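You operate a simulated robot arm through the tools that you are given. There is no shell and no other tool.

You are at the controls of a simulated robot arm. One attempt, no reset.

Task
Chuck the wheel on the blue turntable and lower the pointer on it again.
Fine: pointer up first; yellow jaw up to the rim, jaw screw tight with the green driver, driver back in its cup.

It is judged by the outcome, as a careful person would: the job done as asked, and still so three seconds after it is handed in. It fails if anything else is knocked over, pushed out of place, dropped, spilled or broken.

Robot
A 6-joint arm with a two-finger parallel gripper, fixed in place. Base frame: the origin is at the foot of the arm, x ahead of it, y to its left, z up. Readings come in m, rad, newtons and seconds.
With the tool pointing down near the work surface it reaches from about 0.4 to 0.92 m from the base axis. Its first joint turns from -2.007 to 2.007 rad. Payload 3.43 kg.
The tool frame sits at the grasp point between the pads (the TCP): z along the fingers, y along the line on which they close. The tips reach 0.034 m beyond it. Largest opening 0.128 m; finger width 0.024, thickness 0.012; the body of the gripper, 0.048 by 0.13 m, starts 0.096 m behind the TCP.
Orientation is that of the tool frame in the base frame, as a unit quaternion [x, y, z, w]. With the fingers straight down and closing along the base's y, the tool's x points along the base's -x, its y along +y and its z along -z.

Tools
- The arm moves only by the tool play_rows. Its argument "rows" is one flat list of numbers, 6 for each row, row after row: the shift along the tool's x, y, z in m, then the turn, a rotation vector about the tool's x, y, z in degrees. In form: [tx, ty, tz, rx, ry, rz, tx, ty, tz, rx, ry, rz, ...]. A call has 1 to 20 rows; each row shifts and turns the commanded pose from where the row before left it, along the tool's axes as they then stand. "grip" is the finger opening in m, from 0 to 0.128, set as the call begins (left out, the last holds). Each row takes 0.2 s and may step no farther than 0.05 m and 0.15 rad from the row before; otherwise, or with a gripper value out of range, the whole call is refused. A pose out of reach is approached as far as the arm can. The call stops where the force on the tool passes 70 N (or 10 N more than at its start, if that is more) or the arm is blocked; 0.2 s more then pass. Each finger travels about 0.108 m/s and halts on what it meets, pressing with about 26 N; the grip force reading is that of the motor and also rises with nothing between the fingers. The clock runs only during rows and for 0.2 s after the last one: add rows that do not move to give the fingers time. It gives the time, the measured TCP pose, the force on the tool (base axes), the opening and the grip force at its end, in the units of the frame above (readings bear some noise), with the torque about the TCP (base axes, N m) and any sound that the robot's microphone picked up.
- Cameras (640 x 400 px; columns grow to the right, rows downward): "scene" is fixed at [0.3983, 0.4995, 1.6529]; the picture's right is [-0.96, 0.27, 0.00], its down [0.26, 0.93, -0.25] and it looks along [-0.07, -0.24, -0.97] (base axes); focal length 214 px, centre (320, 200). "wrist" rides on the gripper at [0.076, -0.011, -0.16] in the tool frame; the picture's right is [0.15, 0.99, 0.00], its down [-0.88, 0.13, -0.46] and it looks along [-0.45, 0.07, 0.89] (tool axes); focal length 234 px, centre (320, 200). There is no depth. A picture from a camera that has moved, and an enlarged one, comes with that camera's place and axes in the base frame and with its lens.
- camera(camera): a new picture of that camera. No time passes.
- slide_trunk(by): slides the trunk up (or, below 0, down) by that many m; the arm rides with it, the base frame stays. It gives what a move gives, with no picture.
- close_up(camera, box): a new picture of the part [left, top, right, bottom] of that camera's present view, enlarged. No time passes.
- close_job(): hands the job in; it is judged then, once.

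Places have to be worked out from the pictures, the camera data and where the tool is seen. Open the gripper and draw the arm clear of the work before you hand the job in, unless the task says otherwise.

The tools are called after ">>>" by a JSON object that holds its "name" and its "arguments". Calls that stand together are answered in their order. play_rows: Moves the arm, as the interface text tells. Its arguments: {"type":"object","properties":{"rows":{"type":"array","items":{"type":"number"}},"grip":{"type":"number"}},"required":["rows"]} The other tools are called the same way: slide_trunk (by) slides the trunk up or down; camera (camera) takes a picture; close_up (camera, box) takes an enlarged picture of a part of a camera's view; close_job () hands the job in.

At the start:

```text
time_s: 0.0
position: [0.4073, 0.254, 1.3689]
ee_rot: [0.0, 1.0, 0.001, 0.001]
wrist_force: [-0.1, 0.0, -0.2]
wrist_torque: [0.02, -0.03, -0.02]
opening: 0.1281
gripper_force: 0.0
trunk travel left (down, up): [-0.5, 0.29]
```

scene: 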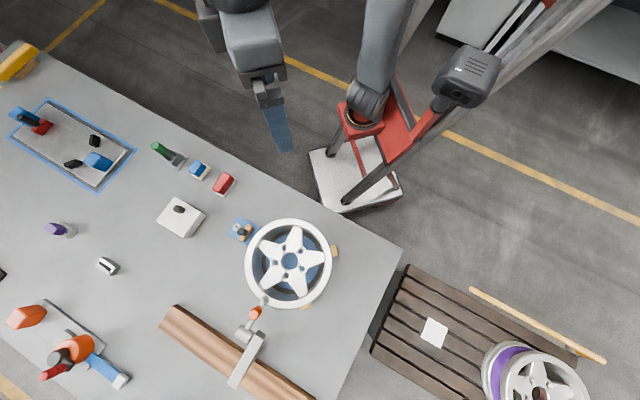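
wrist: 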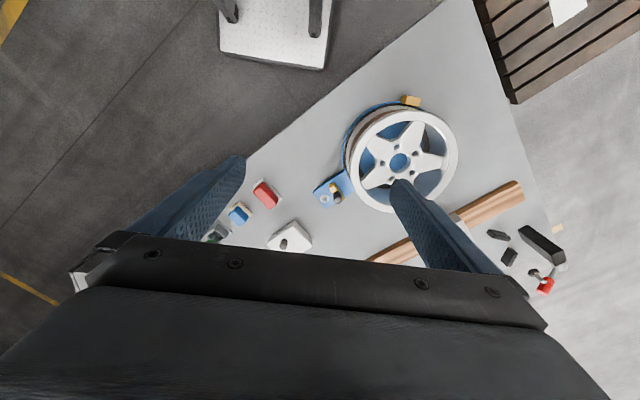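

I start by looking closely at the scene: the wheel on the turntable, the pointer, and the drivers and cups.

>>> {"name": "close_up", "arguments": {"camera": "scene", "box": [220, 200, 360, 320]}}

>>> {"name": "close_up", "arguments": {"camera": "scene", "box": [130, 120, 270, 260]}}

>>> {"name": "close_up", "arguments": {"camera": "scene", "box": [150, 280, 310, 400]}}

>>> {"name": "close_up", "arguments": {"camera": "wrist", "box": [220, 80, 480, 260]}}

```text
3.33 times, centred on (290, 260) of scene
camera zoom: at [0.3983, 0.4995, 1.6529], right [-0.96, 0.27, 0.0], down [0.26, 0.93, -0.25], along [-0.07, -0.24, -0.97], focal length 715 px, centre (420, 0)
```

zoom: 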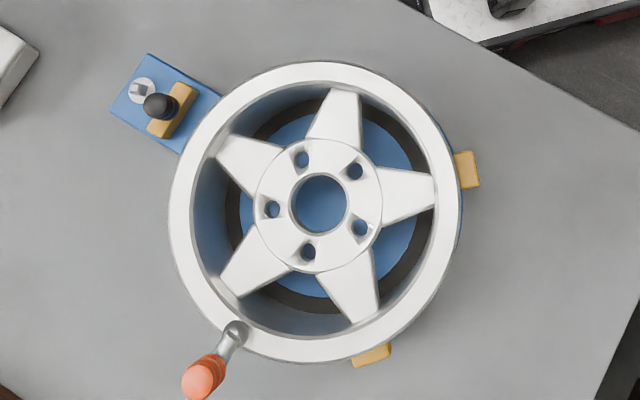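

```text
2.86 times, centred on (200, 190) of scene
camera zoom: at [0.3983, 0.4995, 1.6529], right [-0.96, 0.27, 0.0], down [0.26, 0.93, -0.25], along [-0.07, -0.24, -0.97], focal length 613 px, centre (663, 229)
```

zoom: 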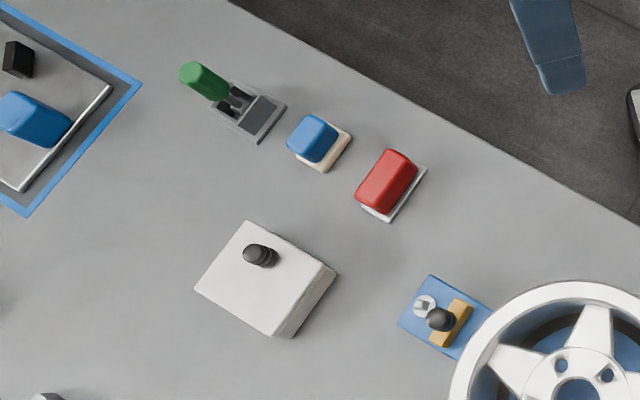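

```text
3.33 times, centred on (230, 340) of scene
camera zoom: at [0.3983, 0.4995, 1.6529], right [-0.96, 0.27, 0.0], down [0.26, 0.93, -0.25], along [-0.07, -0.24, -0.97], focal length 715 px, centre (620, -267)
```

zoom: 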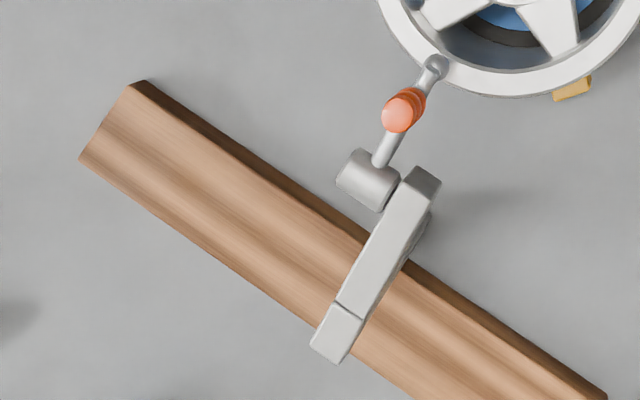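

```text
2.22 times, centred on (350, 170) of wrist
camera zoom: at [0.3321, 0.2425, 1.528], right [-0.15, 0.99, 0.0], down [0.88, 0.13, 0.46], along [0.45, 0.07, -0.89], focal length 520 px, centre (253, 267)
```

zoom: 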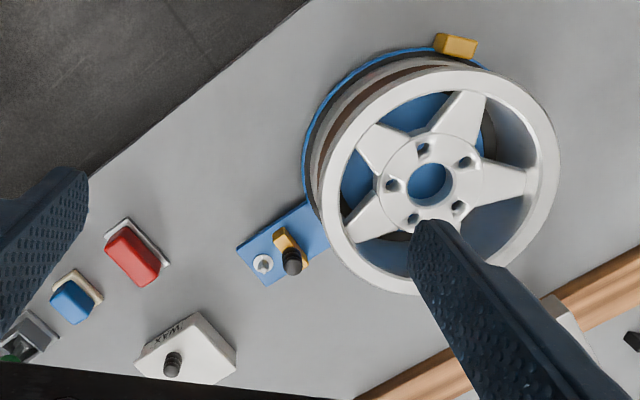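

The wheel hub appears to be near (0.50, 0.49, 0.91), the pointer knob near (0.62, 0.60), and the jaw ear near (0.70, 0.34). I move the wrist camera over to look at the pointer and clamp.

>>> {"name": "play_rows", "arguments": {"rows": [-0.0105, 0.0346, 0.018, 0, 0, 0, -0.0105, 0.0346, 0.018, 0, 0, 0, -0.0105, 0.0346, 0.018, 0, 0, 0, -0.0105, 0.0346, 0.018, 0, 0, 0, -0.0105, 0.0346, 0.018, 0, 0, 0, -0.0105, 0.0346, 0.018, 0, 0, 0, -0.0105, 0.0346, 0.018, 0, 0, 0, -0.0105, 0.0346, 0.018, 0, 0, 0, -0.0105, 0.0346, 0.018, 0, 0, 0, -0.0105, 0.0346, 0.018, 0, 0, 0]}}

>>> {"name": "camera", "arguments": {"camera": "wrist"}}

>>> {"name": "camera", "arguments": {"camera": "scene"}}

```text
time_s: 2.2
position: [0.501, 0.5819, 1.1777]
ee_rot: [0.0, 1.0, 0.002, 0.003]
wrist_force: [-0.1, -1.4, 0.9]
wrist_torque: [0.07, -0.02, -0.02]
opening: 0.1279
gripper_force: 0.1
out of reach, approached as far as the arm can: row 9, 10
trunk travel left (down, up): [-0.5, 0.29]
```

```text
taken
camera wrist: at [0.4244, 0.5708, 1.3362], right [-0.15, 0.99, 0.0], down [0.88, 0.13, 0.46], along [0.45, 0.07, -0.89], focal length 234 px, centre (320, 200)
```

wrist: 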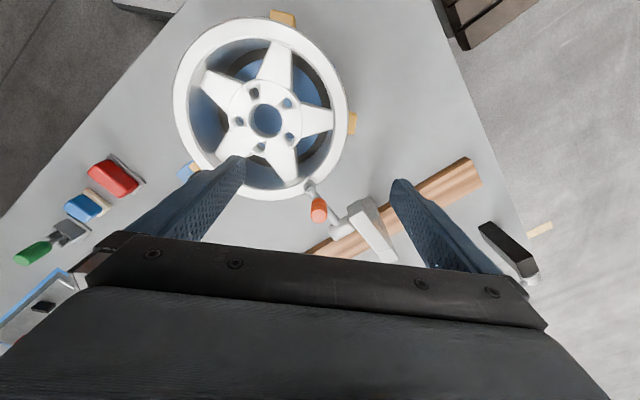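

```text
taken
```

scene: 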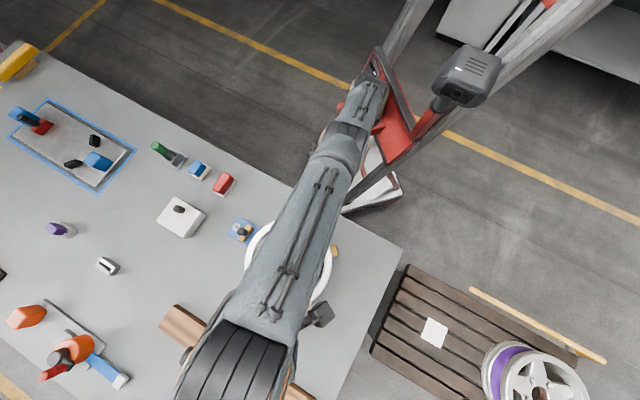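

The arm is at its reach limit with the trunk this high. I look closely at the pointer and the jaw from here.

>>> {"name": "close_up", "arguments": {"camera": "wrist", "box": [260, 140, 420, 260]}}

>>> {"name": "close_up", "arguments": {"camera": "wrist", "box": [0, 140, 240, 290]}}

```text
3.33 times, centred on (340, 200) of wrist
camera zoom: at [0.4244, 0.5708, 1.3362], right [-0.15, 0.99, 0.0], down [0.88, 0.13, 0.46], along [0.45, 0.07, -0.89], focal length 781 px, centre (253, 200)
```

zoom: 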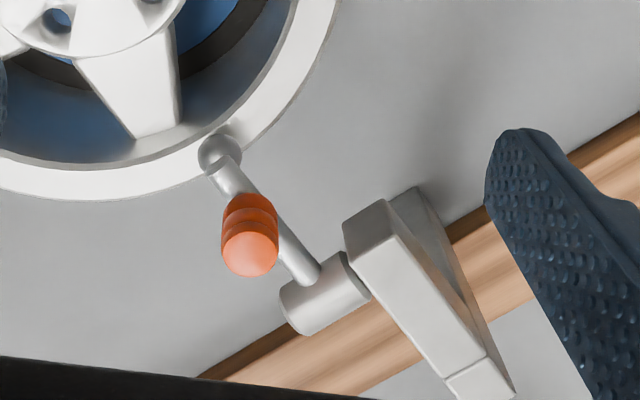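

```text
2.67 times, centred on (120, 215) of wrist
camera zoom: at [0.4244, 0.5708, 1.3362], right [-0.15, 0.99, 0.0], down [0.88, 0.13, 0.46], along [0.45, 0.07, -0.89], focal length 624 px, centre (853, 160)
```

zoom: 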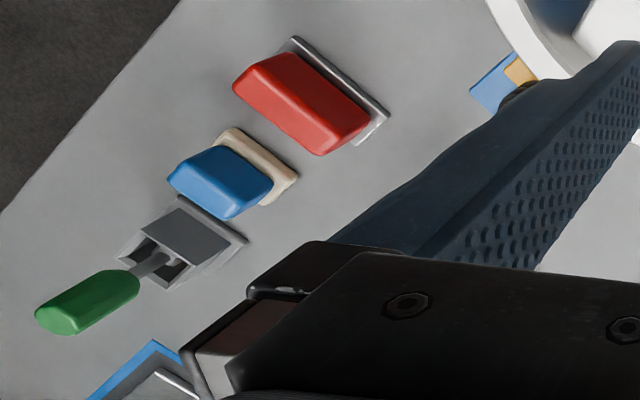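

The pointer is a lever hinged on the rail clamp, with an upright orange knob and a ball tip on the rim. I draw the arm back and up, then lower the trunk for better reach.

>>> {"name": "play_rows", "arguments": {"rows": [0.0083, -0.0417, -0.0167, 0, 0, 0, 0.0083, -0.0417, -0.0167, 0, 0, 0, 0.0083, -0.0417, -0.0167, 0, 0, 0, 0.0083, -0.0417, -0.0167, 0, 0, 0, 0.0083, -0.0417, -0.0167, 0, 0, 0, 0.0083, -0.0417, -0.0167, 0, 0, 0]}}

>>> {"name": "slide_trunk", "arguments": {"by": -0.2}}

```text
time_s: 3.6
position: [0.4518, 0.33, 1.2749]
ee_rot: [0.0, 1.0, 0.001, 0.001]
wrist_force: [0.3, 0.8, -0.3]
wrist_torque: [-0.1, 0.08, 0.04]
opening: 0.128
gripper_force: 0.0
trunk travel left (down, up): [-0.5, 0.29]
```

```text
time_s: 5.8
position: [0.4495, 0.3314, 1.0752]
ee_rot: [0.0, 1.0, 0.001, 0.001]
wrist_force: [0.0, -0.4, -0.4]
wrist_torque: [0.03, 0.02, -0.03]
opening: 0.1283
gripper_force: 0.1
trunk travel left (down, up): [-0.3, 0.49]
```

The TCP is now at z = 1.075. I take a wrist picture here to see the jaw and the cup.

>>> {"name": "camera", "arguments": {"camera": "wrist"}}

>>> {"name": "camera", "arguments": {"camera": "scene"}}

```text
taken
camera wrist: at [0.3744, 0.3204, 1.2337], right [-0.15, 0.99, 0.0], down [0.88, 0.13, 0.46], along [0.45, 0.07, -0.89], focal length 234 px, centre (320, 200)
```

wrist: 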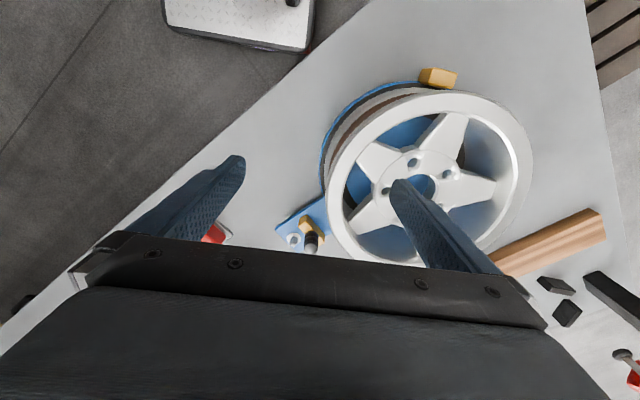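

```text
taken
```

scene: 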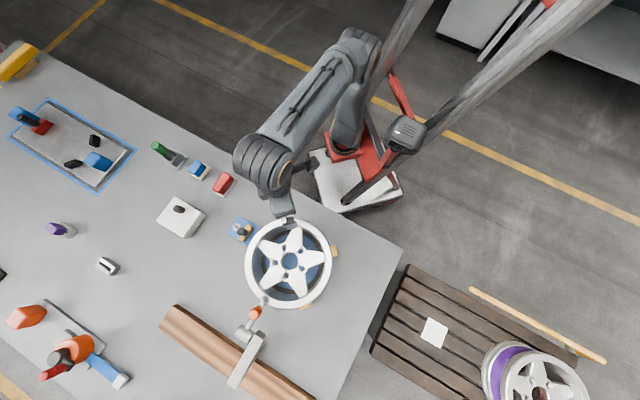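

I move ahead so that the camera looks down on the jaw, the screw and the tool row.

>>> {"name": "play_rows", "arguments": {"rows": [-0.044, 0, 0, 0, 0, 0, -0.044, 0, 0, 0, 0, 0, -0.044, 0, 0, 0, 0, 0, -0.044, 0, 0, 0, 0, 0, -0.044, 0, 0, 0, 0, 0]}}

>>> {"name": "camera", "arguments": {"camera": "wrist"}}

>>> {"name": "close_up", "arguments": {"camera": "wrist", "box": [240, 60, 432, 180]}}

```text
time_s: 7.0
position: [0.6715, 0.3324, 1.0775]
ee_rot: [0.0, 1.0, 0.001, 0.002]
wrist_force: [-1.1, -0.6, 0.9]
wrist_torque: [0.05, -0.1, -0.01]
opening: 0.1279
gripper_force: 0.1
trunk travel left (down, up): [-0.3, 0.49]
```

```text
taken
camera wrist: at [0.5948, 0.3207, 1.2353], right [-0.15, 0.99, 0.0], down [0.88, 0.13, 0.46], along [0.45, 0.07, -0.89], focal length 234 px, centre (320, 200)
```

wrist: 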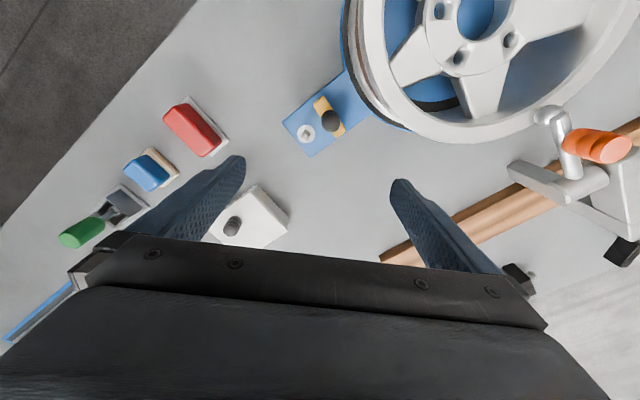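

```text
3.33 times, centred on (336, 120) of wrist
camera zoom: at [0.5948, 0.3207, 1.2353], right [-0.15, 0.99, 0.0], down [0.88, 0.13, 0.46], along [0.45, 0.07, -0.89], focal length 781 px, centre (267, 467)
```

zoom: 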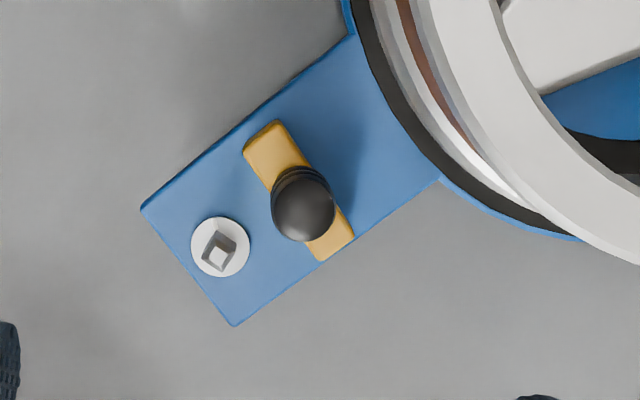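

The jaw has an upright black knob at about (0.647, 0.345, 0.876), and the screw has a square drive at about (0.686, 0.307, 0.81). I move over to the pointer with the tool turned so the camera looks outward at it.

>>> {"name": "play_rows", "arguments": {"rows": [0.0164, 0.0373, -0.0075, 0, 0, 0, 0.0164, 0.0373, -0.0075, 0, 0, 0, 0.0164, 0.0373, -0.0075, 0, 0, 0, 0.0164, 0.0373, -0.0075, 0, 0, 0, 0.0164, 0.0373, -0.0075, 0, 0, 0, 0.0164, 0.0373, -0.0075, 0, 0, 0, 0, 0, 0, 0, 0, -7.4, 0, 0, 0, 0, 0, -7.4, 0, 0, 0, 0, 0, -7.4, 0, 0, 0, 0, 0, -7.4, 0, 0, 0, 0, 0, -7.4, 0, 0, 0, 0, 0, -7.4]}}

>>> {"name": "camera", "arguments": {"camera": "wrist"}}

>>> {"name": "close_up", "arguments": {"camera": "wrist", "box": [230, 80, 422, 200]}}

```text
time_s: 9.6
position: [0.5319, 0.5152, 1.0585]
ee_rot: [-0.378, 0.926, 0.001, -0.001]
wrist_force: [0.8, -0.4, -0.5]
wrist_torque: [0.0, -0.01, 0.01]
opening: 0.1279
gripper_force: 0.0
out of reach, approached as far as the arm can: row 1, 2, 3, 4, 5, 6
trunk travel left (down, up): [-0.3, 0.49]
```

```text
taken
camera wrist: at [0.4867, 0.4544, 1.2172], right [-0.8, 0.6, 0.0], down [0.54, 0.71, 0.46], along [0.28, 0.36, -0.89], focal length 234 px, centre (320, 200)
```

wrist: 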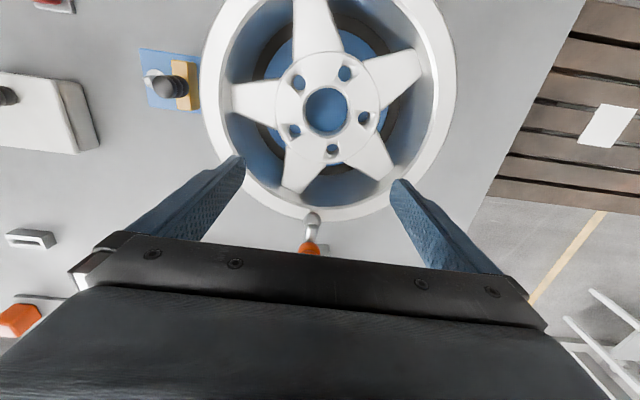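

```text
3.33 times, centred on (326, 140) of wrist
camera zoom: at [0.4867, 0.4544, 1.2172], right [-0.8, 0.6, 0.0], down [0.54, 0.71, 0.46], along [0.28, 0.36, -0.89], focal length 781 px, centre (300, 400)
```

zoom: 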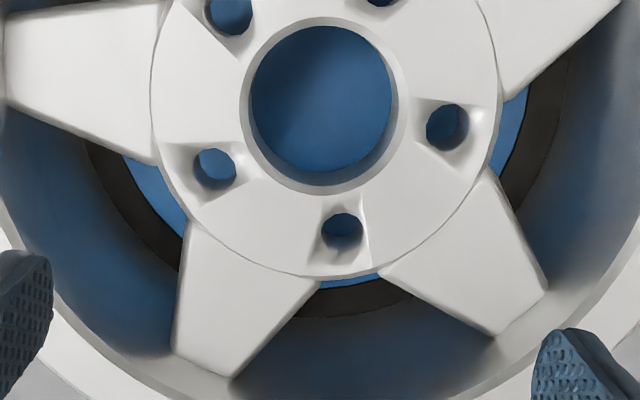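

Reach is poor when the arm sits high relative to its trunk, so a higher trunk with the arm lower should reach farther. I raise the trunk by 0.2 m and then move down and outward to test the reach.

>>> {"name": "slide_trunk", "arguments": {"by": 0.25}}

>>> {"name": "play_rows", "arguments": {"rows": [0, 0, 0.04, 0, 0, 0, 0, 0, 0.04, 0, 0, 0, 0, 0, 0.04, 0, 0, 0, 0, 0, 0.04, 0, 0, 0, -0.03, 0, 0, 0, 0, 0]}}

```text
time_s: 12.2
position: [0.467, 0.5164, 1.3072]
ee_rot: [-0.378, 0.926, 0.002, 0.004]
wrist_force: [0.1, 0.5, -0.6]
wrist_torque: [0.0, -0.01, -0.01]
opening: 0.1281
gripper_force: 0.1
trunk travel left (down, up): [-0.55, 0.24]
```

```text
time_s: 13.3
position: [0.491, 0.5368, 1.1496]
ee_rot: [-0.378, 0.926, 0.001, 0.003]
wrist_force: [-0.9, -0.1, 1.0]
wrist_torque: [0.04, -0.02, -0.03]
opening: 0.128
gripper_force: 0.0
trunk travel left (down, up): [-0.55, 0.24]
```

The boundary fits a sphere centred lower than I thought, so a high trunk helps. I raise the trunk the rest of the way and come down over the pointer.

>>> {"name": "slide_trunk", "arguments": {"by": 0.2}}

>>> {"name": "play_rows", "arguments": {"rows": [0, 0, 0.045, 0, 0, 0, 0, 0, 0.045, 0, 0, 0, 0, 0, 0.045, 0, 0, 0, 0, 0, 0.045, 0, 0, 0, -0.03, 0, 0.02, 0, 0, 0, -0.03, 0, 0.02, 0, 0, 0, 0, 0, 0, 0, 0, 0]}}

>>> {"name": "camera", "arguments": {"camera": "wrist"}}

```text
time_s: 15.5
position: [0.4891, 0.5377, 1.3487]
ee_rot: [-0.378, 0.926, 0.001, 0.003]
wrist_force: [1.1, -0.7, 0.6]
wrist_torque: [0.0, -0.03, -0.01]
opening: 0.1278
gripper_force: 0.0
trunk travel left (down, up): [-0.75, 0.04]
```

```text
time_s: 17.1
position: [0.5327, 0.5808, 1.1293]
ee_rot: [-0.378, 0.926, 0.001, 0.002]
wrist_force: [0.1, 0.4, -0.1]
wrist_torque: [0.0, 0.0, -0.02]
opening: 0.1281
gripper_force: 0.0
trunk travel left (down, up): [-0.75, 0.04]
```

```text
taken
camera wrist: at [0.4866, 0.5188, 1.2874], right [-0.8, 0.6, 0.0], down [0.54, 0.71, 0.46], along [0.28, 0.37, -0.89], focal length 234 px, centre (320, 200)
```

wrist: 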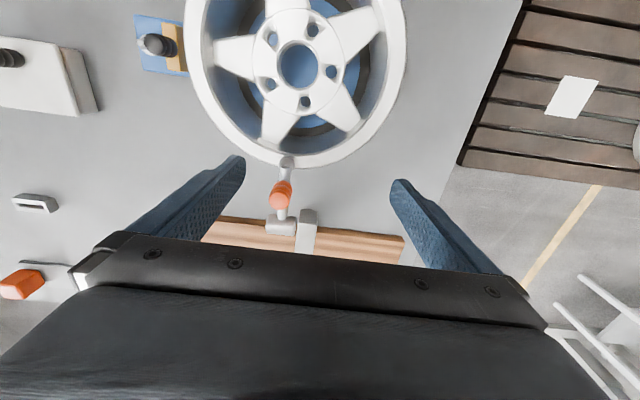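

The pointer assembly is in view. I go 0.09 m farther out and a little lower for a close look.

>>> {"name": "play_rows", "arguments": {"rows": [-0.03, 0, 0.02, 0, 0, 0, -0.03, 0, 0.02, 0, 0, 0, -0.03, 0, 0.02, 0, 0, 0, 0, 0, 0, 0, 0, 0]}}

>>> {"name": "camera", "arguments": {"camera": "wrist"}}

>>> {"name": "close_up", "arguments": {"camera": "wrist", "box": [216, 100, 392, 210]}}

```text
time_s: 18.1
position: [0.577, 0.6208, 1.0653]
ee_rot: [-0.378, 0.926, 0.001, 0.004]
wrist_force: [-0.3, -0.4, -1.5]
wrist_torque: [-0.03, -0.04, 0.0]
opening: 0.1281
gripper_force: 0.1
out of reach, approached as far as the arm can: row 2, 3
trunk travel left (down, up): [-0.75, 0.04]
```

```text
taken
camera wrist: at [0.5304, 0.5597, 1.225], right [-0.8, 0.6, 0.0], down [0.54, 0.71, 0.46], along [0.28, 0.37, -0.89], focal length 234 px, centre (320, 200)
```

wrist: 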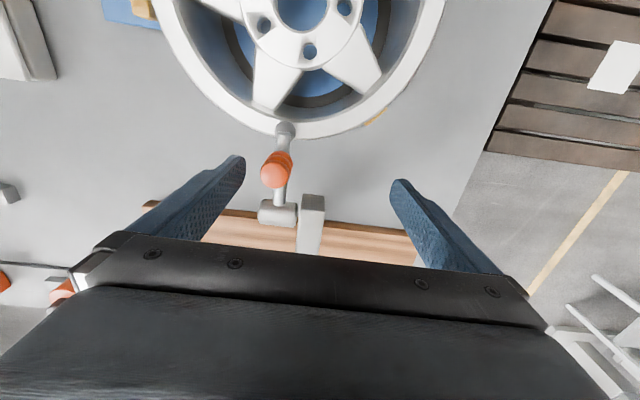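

```text
3.64 times, centred on (304, 155) of wrist
camera zoom: at [0.5304, 0.5597, 1.225], right [-0.8, 0.6, 0.0], down [0.54, 0.71, 0.46], along [0.28, 0.37, -0.89], focal length 852 px, centre (378, 364)
```

zoom: 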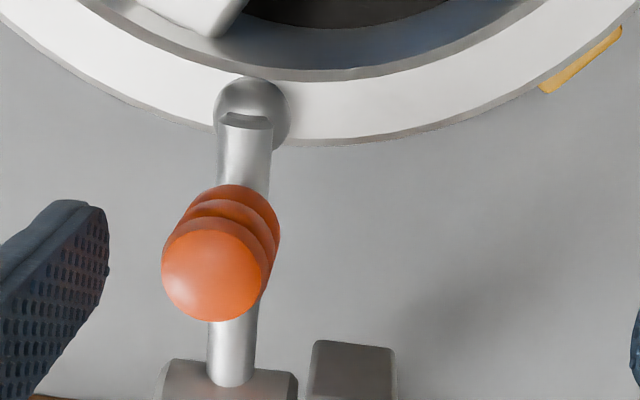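

The knob top is at about (0.613, 0.598, 1.013), the hinge at about (0.662, 0.647, 0.972) and the ball tip at about (0.592, 0.576, 0.957). Lifting needs reach past the hinge, so I will flip the tool so the camera is on top and tilt the fingers outward. First I back inward and up.

>>> {"name": "play_rows", "arguments": {"rows": [0.035, 0, -0.02, 0, 0, 0, 0.035, 0, -0.02, 0, 0, 0, 0.035, 0, -0.02, 0, 0, 0, 0.02, 0, -0.02, 0, 0, 0, 0, 0, 0, 0, 0, 8.2, 0, 0, 0, 0, 0, 8.2, 0, 0, 0, 0, 0, 8.2, 0, 0, 0, 0, 0, 8.2, 0, 0, 0, 0, 0, 8.2, 0, 0, 0, 0, 0, 8.2, 0, 0, 0, 0, 0, 8.2, 0, 0, 0, 0, 0, 8.2, 0, 0, 0, 0, 0, 8.2, 0, 0, 0, 0, 0, 8.2, 0, 0, 0, 0, 0, 8.2, 0, 0, 0, 0, 0, 8.2]}}

>>> {"name": "camera", "arguments": {"camera": "wrist"}}

```text
time_s: 21.5
position: [0.4867, 0.5339, 1.1453]
ee_rot: [0.455, 0.891, 0.004, 0.001]
wrist_force: [-0.7, 0.1, 0.3]
wrist_torque: [0.02, -0.01, 0.0]
opening: 0.128
gripper_force: 0.0
trunk travel left (down, up): [-0.75, 0.04]
```

```text
taken
camera wrist: at [0.433, 0.5881, 1.3039], right [0.72, 0.7, 0.01], down [0.62, -0.64, 0.46], along [0.32, -0.32, -0.89], focal length 234 px, centre (320, 200)
```

wrist: 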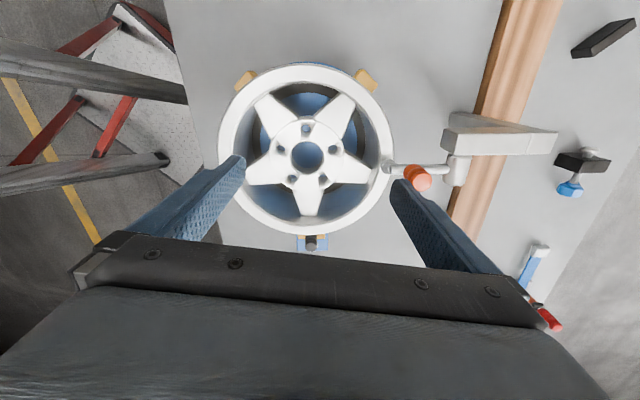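

This is a good side view of the pointer, so I take a close-up of it before I turn further.

>>> {"name": "close_up", "arguments": {"camera": "wrist", "box": [370, 100, 562, 220]}}

>>> {"name": "play_rows", "arguments": {"rows": [0, 0, 0, 0, 0, 8.16, 0, 0, 0, 0, 0, 8.16, 0, 0, 0, 0, 0, 8.16, 0, 0, 0, 0, 0, 8.16, 0, 0, 0, 0, 0, 8.16, 0, 0, 0, 0, 0, 8.16, 0, 0, 0, 0, 0, 8.16, 0, 0, 0, 0, 0, 8.16, 0, 0, 0, 0, 0, 8.16, 0, 0, 0, 0, 0, 8.16]}}

```text
3.33 times, centred on (466, 160) of wrist
camera zoom: at [0.433, 0.5881, 1.3039], right [0.72, 0.7, 0.01], down [0.62, -0.64, 0.46], along [0.32, -0.32, -0.89], focal length 781 px, centre (-167, 333)
```

zoom: 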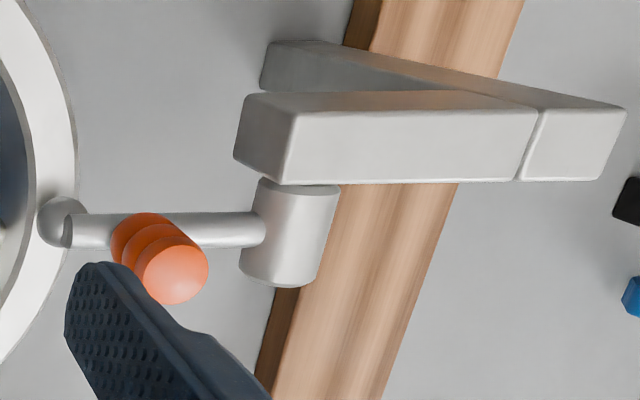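

```text
time_s: 23.7
position: [0.4864, 0.5321, 1.1456]
ee_rot: [0.885, 0.465, 0.002, -0.003]
wrist_force: [-0.1, 0.6, 0.5]
wrist_torque: [-0.02, 0.02, 0.0]
opening: 0.1282
gripper_force: 0.1
out of reach, approached as far as the arm can: row 9, 10
trunk travel left (down, up): [-0.75, 0.04]
```

The wrist hits its turn limit when flipped, so I go back to the unflipped orientation (camera on the inward side) and turn 170° back.

>>> {"name": "play_rows", "arguments": {"rows": [0, 0, 0, 0, 0, -8.5, 0, 0, 0, 0, 0, -8.5, 0, 0, 0, 0, 0, -8.5, 0, 0, 0, 0, 0, -8.5, 0, 0, 0, 0, 0, -8.5, 0, 0, 0, 0, 0, -8.5, 0, 0, 0, 0, 0, -8.5, 0, 0, 0, 0, 0, -8.5, 0, 0, 0, 0, 0, -8.5, 0, 0, 0, 0, 0, -8.5, 0, 0, 0, 0, 0, -8.5, 0, 0, 0, 0, 0, -8.5, 0, 0, 0, 0, 0, -8.5, 0, 0, 0, 0, 0, -8.5, 0, 0, 0, 0, 0, -8.5, 0, 0, 0, 0, 0, -8.5, 0, 0, 0, 0, 0, -8.5, 0, 0, 0, 0, 0, -8.5, 0, 0, 0, 0, 0, -8.5, 0, 0, 0, 0, 0, -8.5]}}

>>> {"name": "camera", "arguments": {"camera": "wrist"}}

```text
time_s: 27.9
position: [0.4871, 0.5337, 1.1448]
ee_rot: [-0.387, 0.922, 0.004, 0.002]
wrist_force: [-0.2, -0.9, -0.1]
wrist_torque: [-0.01, 0.01, -0.04]
opening: 0.1282
gripper_force: 0.0
trunk travel left (down, up): [-0.75, 0.04]
```

```text
taken
camera wrist: at [0.4426, 0.4709, 1.3035], right [-0.81, 0.59, 0.0], down [0.52, 0.72, 0.46], along [0.27, 0.37, -0.89], focal length 234 px, centre (320, 200)
```

wrist: 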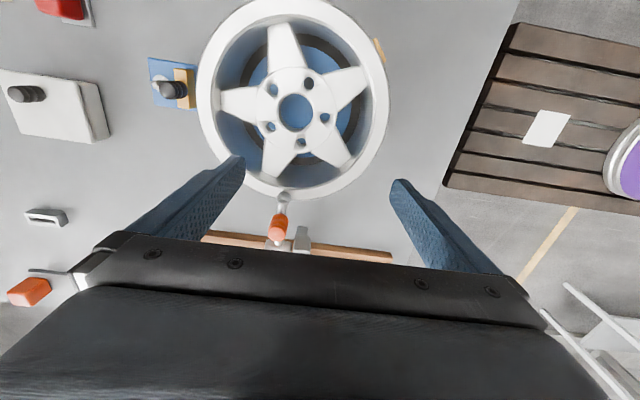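

The orientation is now radial: tool x at about 225.5°. I tilt the fingers 45° outward here and check the view of the knob.

>>> {"name": "play_rows", "arguments": {"rows": [0, 0, 0, 0, -7.5, 0, 0, 0, 0, 0, -7.5, 0, 0, 0, 0, 0, -7.5, 0, 0, 0, 0, 0, -7.5, 0, 0, 0, 0, 0, -7.5, 0, 0, 0, 0, 0, -7.5, 0, 0, 0, 0, 0, 0, 0], "grip": 0.06}}

>>> {"name": "camera", "arguments": {"camera": "wrist"}}

>>> {"name": "camera", "arguments": {"camera": "scene"}}

```text
time_s: 29.5
position: [0.4893, 0.5305, 1.1456]
ee_rot: [-0.358, 0.861, 0.136, 0.335]
wrist_force: [-0.9, 0.0, 0.1]
wrist_torque: [0.01, -0.01, 0.01]
opening: 0.0601
gripper_force: 0.1
out of reach, approached as far as the arm can: row 6
trunk travel left (down, up): [-0.75, 0.04]
```

```text
taken
camera wrist: at [0.3823, 0.4081, 1.2121], right [-0.78, 0.62, -0.1], down [0.15, 0.34, 0.93], along [0.61, 0.71, -0.36], focal length 234 px, centre (320, 200)
```

wrist: 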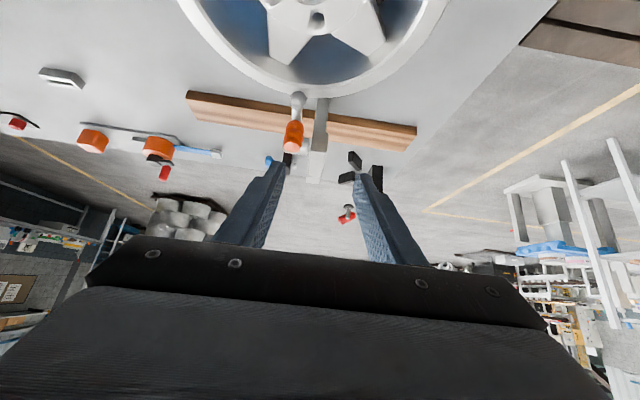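

```text
taken
```

scene: 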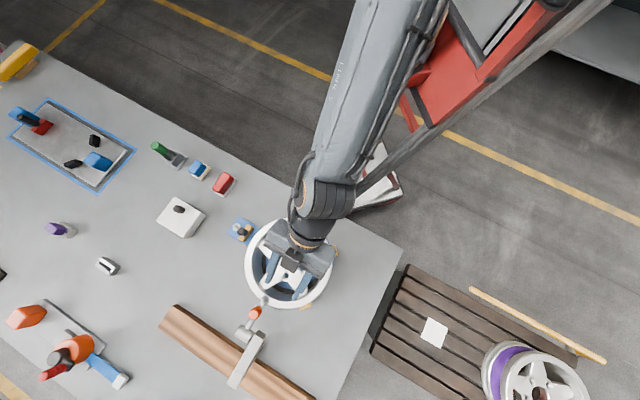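

The wrist stops at a 42° tilt here, which should be enough. I take a close-up of the knob from this horizontal view to refine its position.

>>> {"name": "close_up", "arguments": {"camera": "wrist", "box": [248, 80, 360, 150]}}

```text
5.71 times, centred on (304, 115) of wrist
camera zoom: at [0.3823, 0.4081, 1.2121], right [-0.78, 0.62, -0.1], down [0.15, 0.34, 0.93], along [0.61, 0.71, -0.36], focal length 1338 px, centre (411, 686)
```

zoom: 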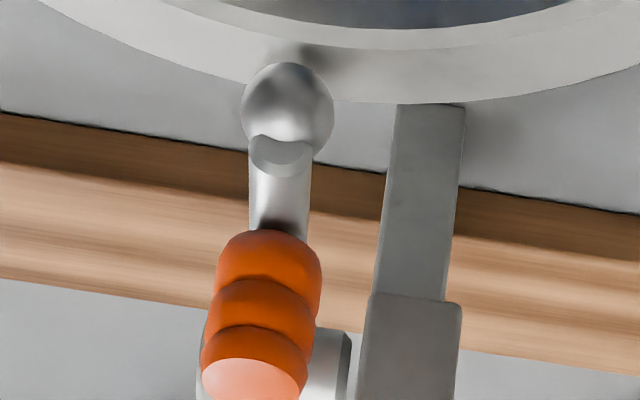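

The knob centre is at about (0.615, 0.599, 1.0) with a diameter of about 28 mm. I move to a pre-grasp point 9 cm back along the tilted tool axis.

>>> {"name": "play_rows", "arguments": {"rows": [-0.001, -0.01, 0.0276, 0, 0, 0, -0.001, -0.01, 0.0276, 0, 0, 0, -0.001, -0.01, 0.0276, 0, 0, 0, -0.0002, -0.0098, 0.0275, 0, 0, 0, 0, 0, 0, 0, 0, 0]}}

>>> {"name": "camera", "arguments": {"camera": "wrist"}}

```text
time_s: 30.7
position: [0.5704, 0.5569, 1.0659]
ee_rot: [-0.358, 0.862, 0.135, 0.334]
wrist_force: [-0.5, -0.5, -0.6]
wrist_torque: [-0.01, -0.01, 0.01]
opening: 0.0602
gripper_force: 0.0
trunk travel left (down, up): [-0.75, 0.04]
```

```text
taken
camera wrist: at [0.4629, 0.4344, 1.1329], right [-0.78, 0.62, -0.11], down [0.15, 0.34, 0.93], along [0.61, 0.7, -0.36], focal length 234 px, centre (320, 200)
```

wrist: 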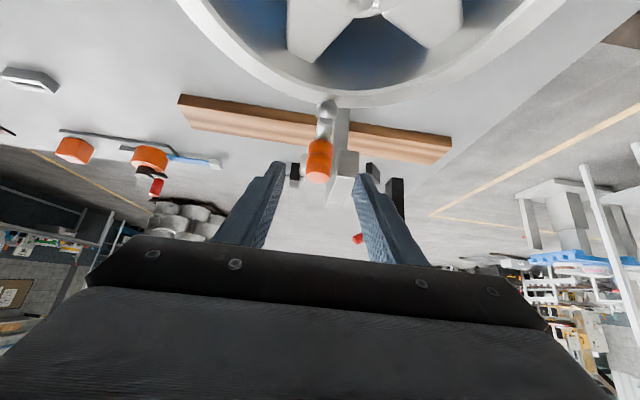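

The knob lies exactly on the tool axis, 9 cm ahead. I advance and then close on it.

>>> {"name": "play_rows", "arguments": {"rows": [0, 0, 0.022, 0, 0, 0, 0, 0, 0.022, 0, 0, 0, 0, 0, 0.022, 0, 0, 0, 0, 0, 0.022, 0, 0, 0, 0, 0, 0, 0, 0, 0]}}

>>> {"name": "camera", "arguments": {"camera": "wrist"}}

```text
time_s: 31.9
position: [0.6145, 0.5973, 0.9992]
ee_rot: [-0.358, 0.861, 0.136, 0.335]
wrist_force: [0.0, -0.4, -0.1]
wrist_torque: [-0.01, 0.0, 0.01]
opening: 0.06
gripper_force: 0.0
trunk travel left (down, up): [-0.75, 0.04]
```

```text
taken
camera wrist: at [0.5077, 0.4741, 1.0659], right [-0.78, 0.62, -0.1], down [0.15, 0.34, 0.93], along [0.61, 0.7, -0.36], focal length 234 px, centre (320, 200)
```

wrist: 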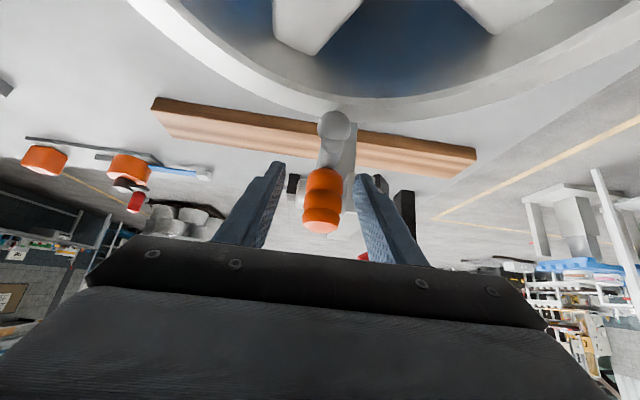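

The knob is centred between the pads. I close the gripper on it.

>>> {"name": "play_rows", "arguments": {"rows": [0, 0, 0, 0, 0, 0, 0, 0, 0, 0, 0, 0, 0, 0, 0, 0, 0, 0], "grip": 0.0}}

>>> {"name": "camera", "arguments": {"camera": "wrist"}}

```text
time_s: 32.7
position: [0.6138, 0.5996, 0.9993]
ee_rot: [-0.358, 0.861, 0.135, 0.334]
wrist_force: [-14.2, 16.4, -2.0]
wrist_torque: [0.8, 0.71, 0.1]
opening: 0.0281
gripper_force: 45.1
trunk travel left (down, up): [-0.75, 0.04]
```

```text
taken
camera wrist: at [0.506, 0.4757, 1.066], right [-0.78, 0.62, -0.1], down [0.15, 0.34, 0.93], along [0.61, 0.71, -0.36], focal length 234 px, centre (320, 200)
```

wrist: 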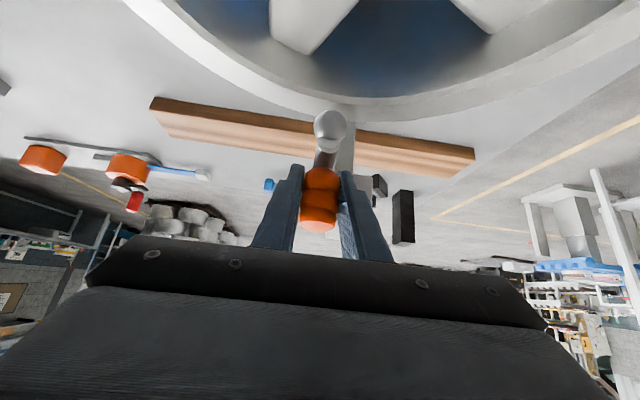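

There is a lateral load of about 22 N along the tool's +y, so I shift 2 mm that way to relieve it.

>>> {"name": "play_rows", "arguments": {"rows": [0, 0.002, 0, 0, 0, 0, 0, 0, 0, 0, 0, 0]}}

```text
time_s: 33.3
position: [0.612, 0.5989, 1.0]
ee_rot: [-0.358, 0.862, 0.134, 0.334]
wrist_force: [-9.7, 11.4, -2.7]
wrist_torque: [0.43, 0.55, -0.02]
opening: 0.028
gripper_force: 45.3
trunk travel left (down, up): [-0.75, 0.04]
```

The load fell to 15 N, so I shift a little more.

>>> {"name": "play_rows", "arguments": {"rows": [0, 0.003, 0, 0, 0, 0, 0, 0, 0, 0, 0, 0]}}

```text
time_s: 33.9
position: [0.6126, 0.5995, 1.0006]
ee_rot: [-0.357, 0.862, 0.136, 0.334]
wrist_force: [2.6, -10.7, -1.3]
wrist_torque: [0.1, 0.34, -0.19]
opening: 0.0282
gripper_force: 44.8
trunk travel left (down, up): [-0.75, 0.04]
```

The grip is centred. I start lifting along the hinge arc with a small first step of 10°, watching the forces.

>>> {"name": "play_rows", "arguments": {"rows": [-0.006, -0.0005, -0.0023, 0, 0, 0, -0.0061, -0.0005, -0.0022, 0, 0, 0]}}

>>> {"name": "camera", "arguments": {"camera": "wrist"}}

```text
time_s: 34.5
position: [0.6166, 0.6026, 1.0089]
ee_rot: [-0.356, 0.863, 0.134, 0.332]
wrist_force: [10.1, -30.1, -15.6]
wrist_torque: [-0.23, 1.32, 0.09]
opening: 0.0279
gripper_force: 45.2
trunk travel left (down, up): [-0.75, 0.04]
```

```text
taken
camera wrist: at [0.5099, 0.4805, 1.0773], right [-0.77, 0.62, -0.1], down [0.15, 0.34, 0.93], along [0.61, 0.7, -0.36], focal length 234 px, centre (320, 200)
```

wrist: 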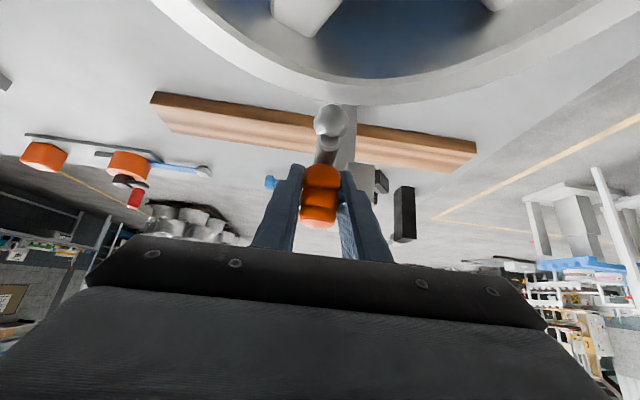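

The lever is moving, but there is a side load of about 28 N toward −y. I relieve it by shifting −y.

>>> {"name": "play_rows", "arguments": {"rows": [0, -0.002, 0, 0, 0, 0, 0, 0, 0, 0, 0, 0]}}

```text
time_s: 35.1
position: [0.6177, 0.6024, 1.0113]
ee_rot: [-0.358, 0.861, 0.135, 0.334]
wrist_force: [6.3, -23.8, -14.4]
wrist_torque: [-0.22, 1.36, 0.01]
opening: 0.0281
gripper_force: 45.5
trunk travel left (down, up): [-0.75, 0.04]
```

The side load eased to 21 N. I continue the arc with another 10°, adding some −y relief.

>>> {"name": "play_rows", "arguments": {"rows": [-0.0064, -0.002, -0.0014, 0, 0, 0, -0.0064, -0.002, -0.001, 0, 0, 0, 0, 0, 0, 0, 0, 0]}}

>>> {"name": "camera", "arguments": {"camera": "wrist"}}

```text
time_s: 35.9
position: [0.6216, 0.6094, 1.0218]
ee_rot: [-0.36, 0.861, 0.136, 0.333]
wrist_force: [-18.9, 5.1, -18.1]
wrist_torque: [-0.4, 1.16, -0.07]
opening: 0.028
gripper_force: 45.5
trunk travel left (down, up): [-0.75, 0.04]
```

```text
taken
camera wrist: at [0.5163, 0.4856, 1.0881], right [-0.78, 0.62, -0.1], down [0.15, 0.34, 0.93], along [0.61, 0.71, -0.36], focal length 234 px, centre (320, 200)
```

wrist: 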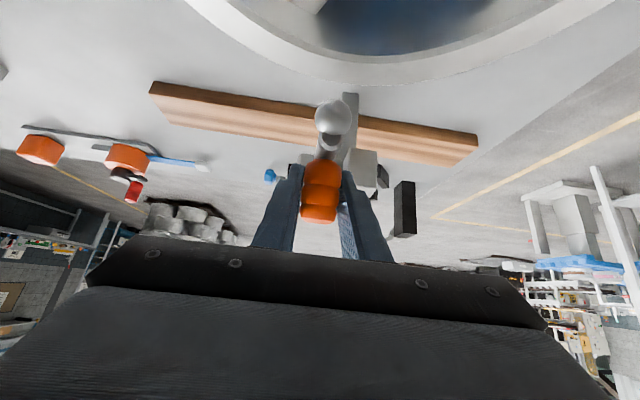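

The tip is rising and the forces are moderate. I continue with two more steps along the arc.

>>> {"name": "play_rows", "arguments": {"rows": [-0.0065, 0.001, 0, 0, 0, 0, -0.0065, 0.001, 0, 0, 0, 0, -0.0064, 0, 0.001, 0, 0, 0, -0.0064, 0, 0.0011, 0, 0, 0, 0, 0, 0, 0, 0, 0]}}

>>> {"name": "camera", "arguments": {"camera": "wrist"}}

>>> {"name": "close_up", "arguments": {"camera": "scene", "box": [200, 260, 330, 370]}}

```text
time_s: 37.1
position: [0.6379, 0.6241, 1.0391]
ee_rot: [-0.358, 0.861, 0.134, 0.334]
wrist_force: [-27.6, 7.4, -10.9]
wrist_torque: [-0.52, 1.18, -0.35]
opening: 0.0277
gripper_force: 45.2
trunk travel left (down, up): [-0.75, 0.04]
```

```text
taken
camera wrist: at [0.5301, 0.4999, 1.1052], right [-0.78, 0.62, -0.11], down [0.15, 0.34, 0.93], along [0.61, 0.71, -0.36], focal length 234 px, centre (320, 200)
```

wrist: 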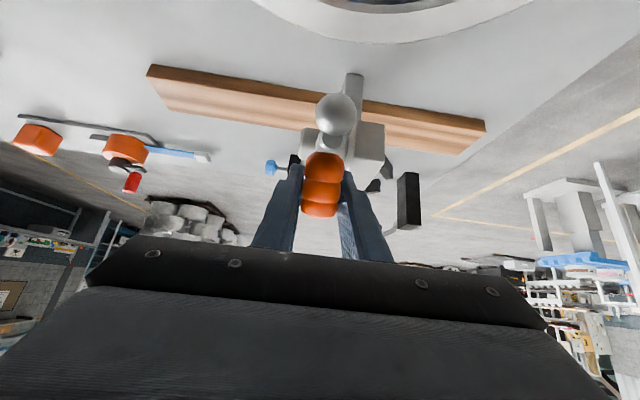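

```text
3.64 times, centred on (265, 315) of scene
camera zoom: at [0.3983, 0.4995, 1.6529], right [-0.96, 0.27, 0.0], down [0.26, 0.93, -0.25], along [-0.07, -0.24, -0.97], focal length 780 px, centre (520, -218)
```

zoom: 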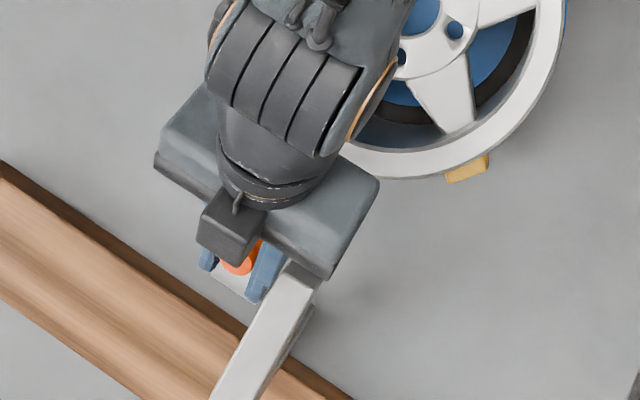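

The arc matches the prediction; the lever is up about 40°. I continue with the next three steps and some +y relief.

>>> {"name": "play_rows", "arguments": {"rows": [-0.0061, 0.0015, 0.0022, 0, 0, 0, -0.0061, 0.0015, 0.0022, 0, 0, 0, -0.0057, 0, 0.0032, 0, 0, 0, -0.0057, 0, 0.0032, 0, 0, 0, -0.005, 0, 0.0041, 0, 0, 0, -0.005, 0, 0.0041, 0, 0, 0, 0, 0, 0, 0, 0, 0]}}

>>> {"name": "camera", "arguments": {"camera": "wrist"}}

```text
time_s: 38.7
position: [0.6648, 0.6485, 1.0497]
ee_rot: [-0.357, 0.861, 0.136, 0.336]
wrist_force: [-12.6, -5.9, 6.3]
wrist_torque: [-0.62, 0.77, -0.33]
opening: 0.0277
gripper_force: 45.6
trunk travel left (down, up): [-0.75, 0.04]
```

```text
taken
camera wrist: at [0.5564, 0.5267, 1.1157], right [-0.77, 0.62, -0.11], down [0.15, 0.34, 0.93], along [0.62, 0.7, -0.35], focal length 234 px, centre (320, 200)
```

wrist: 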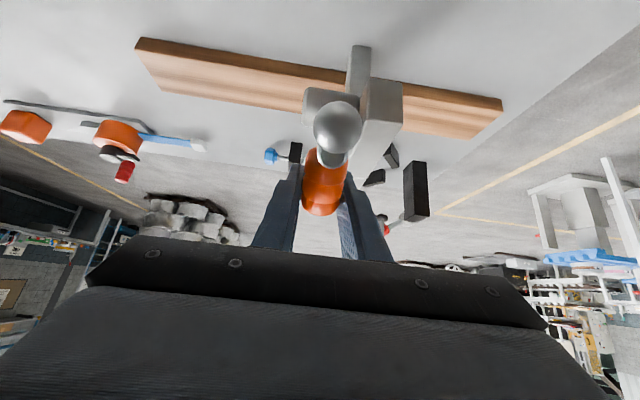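

The knob is over the hinge (lever about 70° up). I continue two more steps past vertical, watching for a stop.

>>> {"name": "play_rows", "arguments": {"rows": [-0.0042, 0, 0.0049, 0, 0, 0, -0.0042, 0, 0.0049, 0, 0, 0, -0.0033, 0, 0.0056, 0, 0, 0, -0.0033, 0, 0.0056, 0, 0, 0, 0, 0, 0, 0, 0, 0]}}

>>> {"name": "camera", "arguments": {"camera": "wrist"}}

```text
time_s: 39.9
position: [0.6828, 0.6685, 1.0455]
ee_rot: [-0.357, 0.86, 0.136, 0.337]
wrist_force: [-4.2, -8.2, 21.4]
wrist_torque: [-0.9, 0.91, -0.11]
opening: 0.0276
gripper_force: 45.0
trunk travel left (down, up): [-0.75, 0.04]
```

```text
taken
camera wrist: at [0.5748, 0.545, 1.111], right [-0.77, 0.62, -0.11], down [0.14, 0.34, 0.93], along [0.62, 0.71, -0.35], focal length 234 px, centre (320, 200)
```

wrist: 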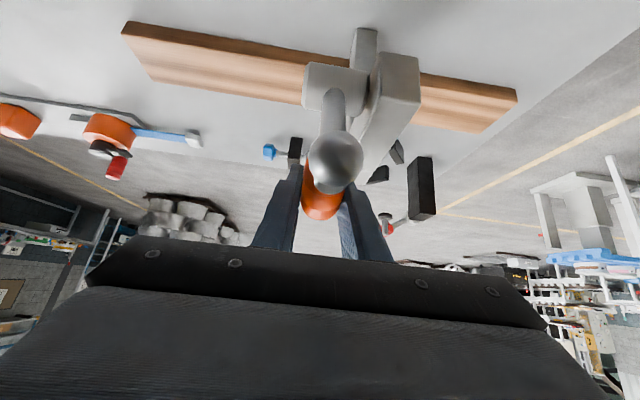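

The lever is nearly upright, with the ball in front of the knob. I make one more step slightly higher to relieve the upward load and pass vertical.

>>> {"name": "play_rows", "arguments": {"rows": [-0.0032, 0, 0.004, 0, 0, 0, -0.0032, 0, 0.004, 0, 0, 0, 0, 0, 0, 0, 0, 0]}}

>>> {"name": "camera", "arguments": {"camera": "wrist"}}

>>> {"name": "close_up", "arguments": {"camera": "scene", "box": [200, 260, 330, 370]}}

```text
time_s: 40.7
position: [0.6875, 0.6735, 1.0402]
ee_rot: [-0.358, 0.861, 0.136, 0.334]
wrist_force: [-20.8, -28.6, 16.8]
wrist_torque: [0.25, -0.16, -0.01]
opening: 0.0278
gripper_force: 44.8
trunk travel left (down, up): [-0.75, 0.04]
```

```text
taken
camera wrist: at [0.5802, 0.5504, 1.1076], right [-0.78, 0.62, -0.1], down [0.15, 0.34, 0.93], along [0.61, 0.7, -0.36], focal length 234 px, centre (320, 200)
```

wrist: 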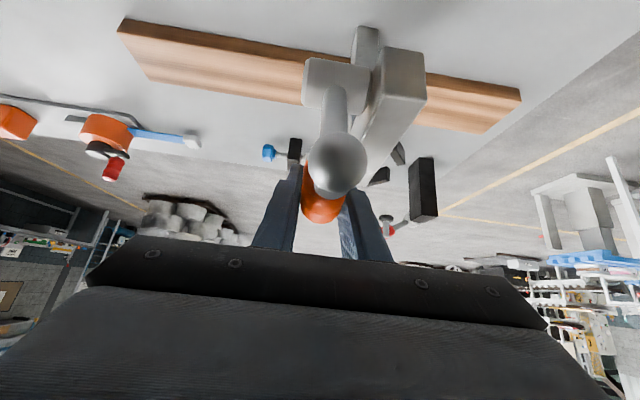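

```text
3.64 times, centred on (265, 315) of scene
camera zoom: at [0.3983, 0.4995, 1.6529], right [-0.96, 0.27, 0.0], down [0.26, 0.93, -0.25], along [-0.07, -0.24, -0.97], focal length 780 px, centre (520, -218)
```

zoom: 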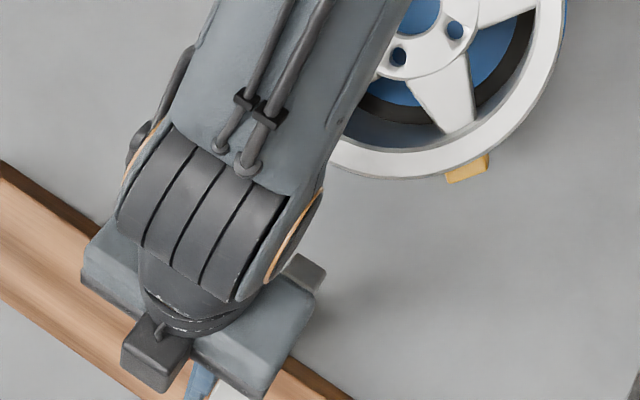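

An inward push of 35 N suggests the lever has reached its upper stop, past vertical. I ease back slightly and open the fingers.

>>> {"name": "play_rows", "arguments": {"rows": [0.0018, 0, -0.0016, 0, 0, 0, 0, 0, 0, 0, 0, 0]}}

>>> {"name": "play_rows", "arguments": {"rows": [0, 0, 0, 0, 0, 0, 0, 0, 0, 0, 0, 0, 0, 0, 0, 0, 0, 0], "grip": 0.06}}

>>> {"name": "camera", "arguments": {"camera": "wrist"}}

```text
time_s: 41.3
position: [0.6883, 0.674, 1.0404]
ee_rot: [-0.357, 0.861, 0.135, 0.335]
wrist_force: [1.2, -12.7, 6.3]
wrist_torque: [0.2, -0.11, 0.18]
opening: 0.0274
gripper_force: 45.0
trunk travel left (down, up): [-0.75, 0.04]
```

```text
time_s: 42.1
position: [0.6863, 0.6749, 1.0401]
ee_rot: [-0.358, 0.861, 0.136, 0.334]
wrist_force: [0.4, 0.2, 0.1]
wrist_torque: [0.0, 0.02, 0.02]
opening: 0.0601
gripper_force: 0.0
trunk travel left (down, up): [-0.75, 0.04]
```

```text
taken
camera wrist: at [0.5789, 0.552, 1.1072], right [-0.78, 0.62, -0.1], down [0.15, 0.34, 0.93], along [0.61, 0.7, -0.36], focal length 234 px, centre (320, 200)
```

wrist: 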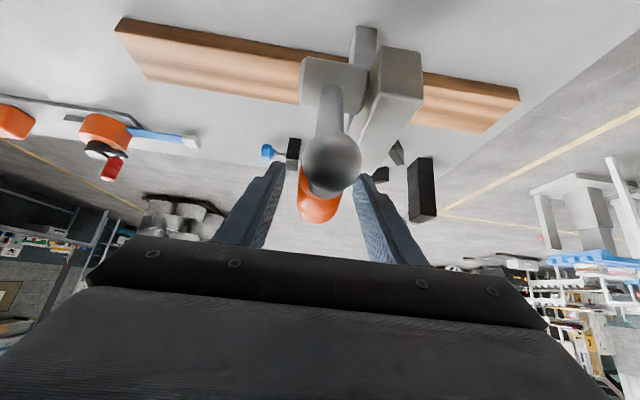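

The lever stays up by itself with the fingers open. I retreat straight back along the tool axis so the fingers pass either side of the ball.

>>> {"name": "play_rows", "arguments": {"rows": [0, 0, -0.03, 0, 0, 0, 0, 0, -0.03, 0, 0, 0, 0, 0, -0.03, 0, 0, 0, 0, 0, -0.03, 0, 0, 0, 0, 0, -0.03, 0, 0, 0, 0, 0, 0, 0, 0, 0]}}

>>> {"name": "camera", "arguments": {"camera": "wrist"}}

>>> {"name": "camera", "arguments": {"camera": "scene"}}

```text
time_s: 43.5
position: [0.616, 0.6052, 1.1526]
ee_rot: [-0.357, 0.861, 0.135, 0.335]
wrist_force: [0.4, -0.1, -0.5]
wrist_torque: [0.03, 0.0, 0.0]
opening: 0.06
gripper_force: 0.0
trunk travel left (down, up): [-0.75, 0.04]
```

```text
taken
camera wrist: at [0.5079, 0.4818, 1.2188], right [-0.78, 0.62, -0.1], down [0.15, 0.34, 0.93], along [0.61, 0.7, -0.36], focal length 234 px, centre (320, 200)
```

wrist: 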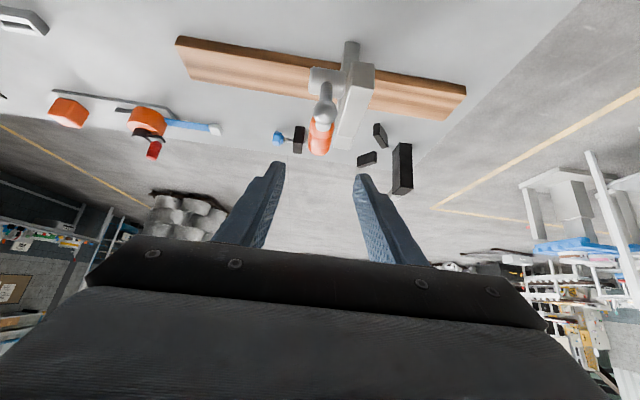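

```text
taken
```

scene: 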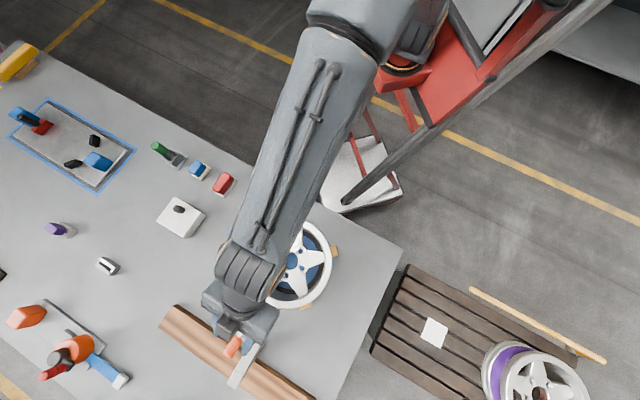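

The pointer is parked up. Now I back inward, bring the tool upright, and turn it 90° so the fingers will close across the jaw's slide direction.

>>> {"name": "play_rows", "arguments": {"rows": [0.0277, 0, -0.0253, 0, 0, 0, 0.0277, 0, -0.0253, 0, 0, 0, 0.0277, 0, -0.0253, 0, 0, 0, 0.0277, 0, -0.0253, 0, 0, 0, 0, 0, 0, 0, 8.48, 0, 0, 0, 0, 0, 8.48, 0, 0, 0, 0, 0, 8.48, 0, 0, 0, 0, 0, 8.48, 0, 0, 0, 0, 0, 8.48, 0, 0, 0, 0, 0, 0, 0], "grip": 0.08}}

>>> {"name": "play_rows", "arguments": {"rows": [0, 0, 0, 0, 0, 8.2, 0, 0, 0, 0, 0, 8.2, 0, 0, 0, 0, 0, 8.2, 0, 0, 0, 0, 0, 8.2, 0, 0, 0, 0, 0, 8.2, 0, 0, 0, 0, 0, 8.2, 0, 0, 0, 0, 0, 8.2, 0, 0, 0, 0, 0, 8.2, 0, 0, 0, 0, 0, 8.2, 0, 0, 0, 0, 0, 8.2, 0, 0, 0, 0, 0, 8.2, 0, 0, 0, 0, 0, 0]}}

```text
time_s: 45.7
position: [0.5087, 0.4972, 1.1514]
ee_rot: [-0.383, 0.924, -0.004, 0.0]
wrist_force: [0.5, 0.8, -0.4]
wrist_torque: [0.0, 0.01, -0.04]
opening: 0.0799
gripper_force: 0.0
trunk travel left (down, up): [-0.75, 0.04]
```

```text
time_s: 48.3
position: [0.5105, 0.4968, 1.1497]
ee_rot: [0.385, 0.923, -0.002, 0.003]
wrist_force: [0.4, -1.0, -0.6]
wrist_torque: [0.03, 0.0, 0.01]
opening: 0.0797
gripper_force: 0.0
trunk travel left (down, up): [-0.75, 0.04]
```

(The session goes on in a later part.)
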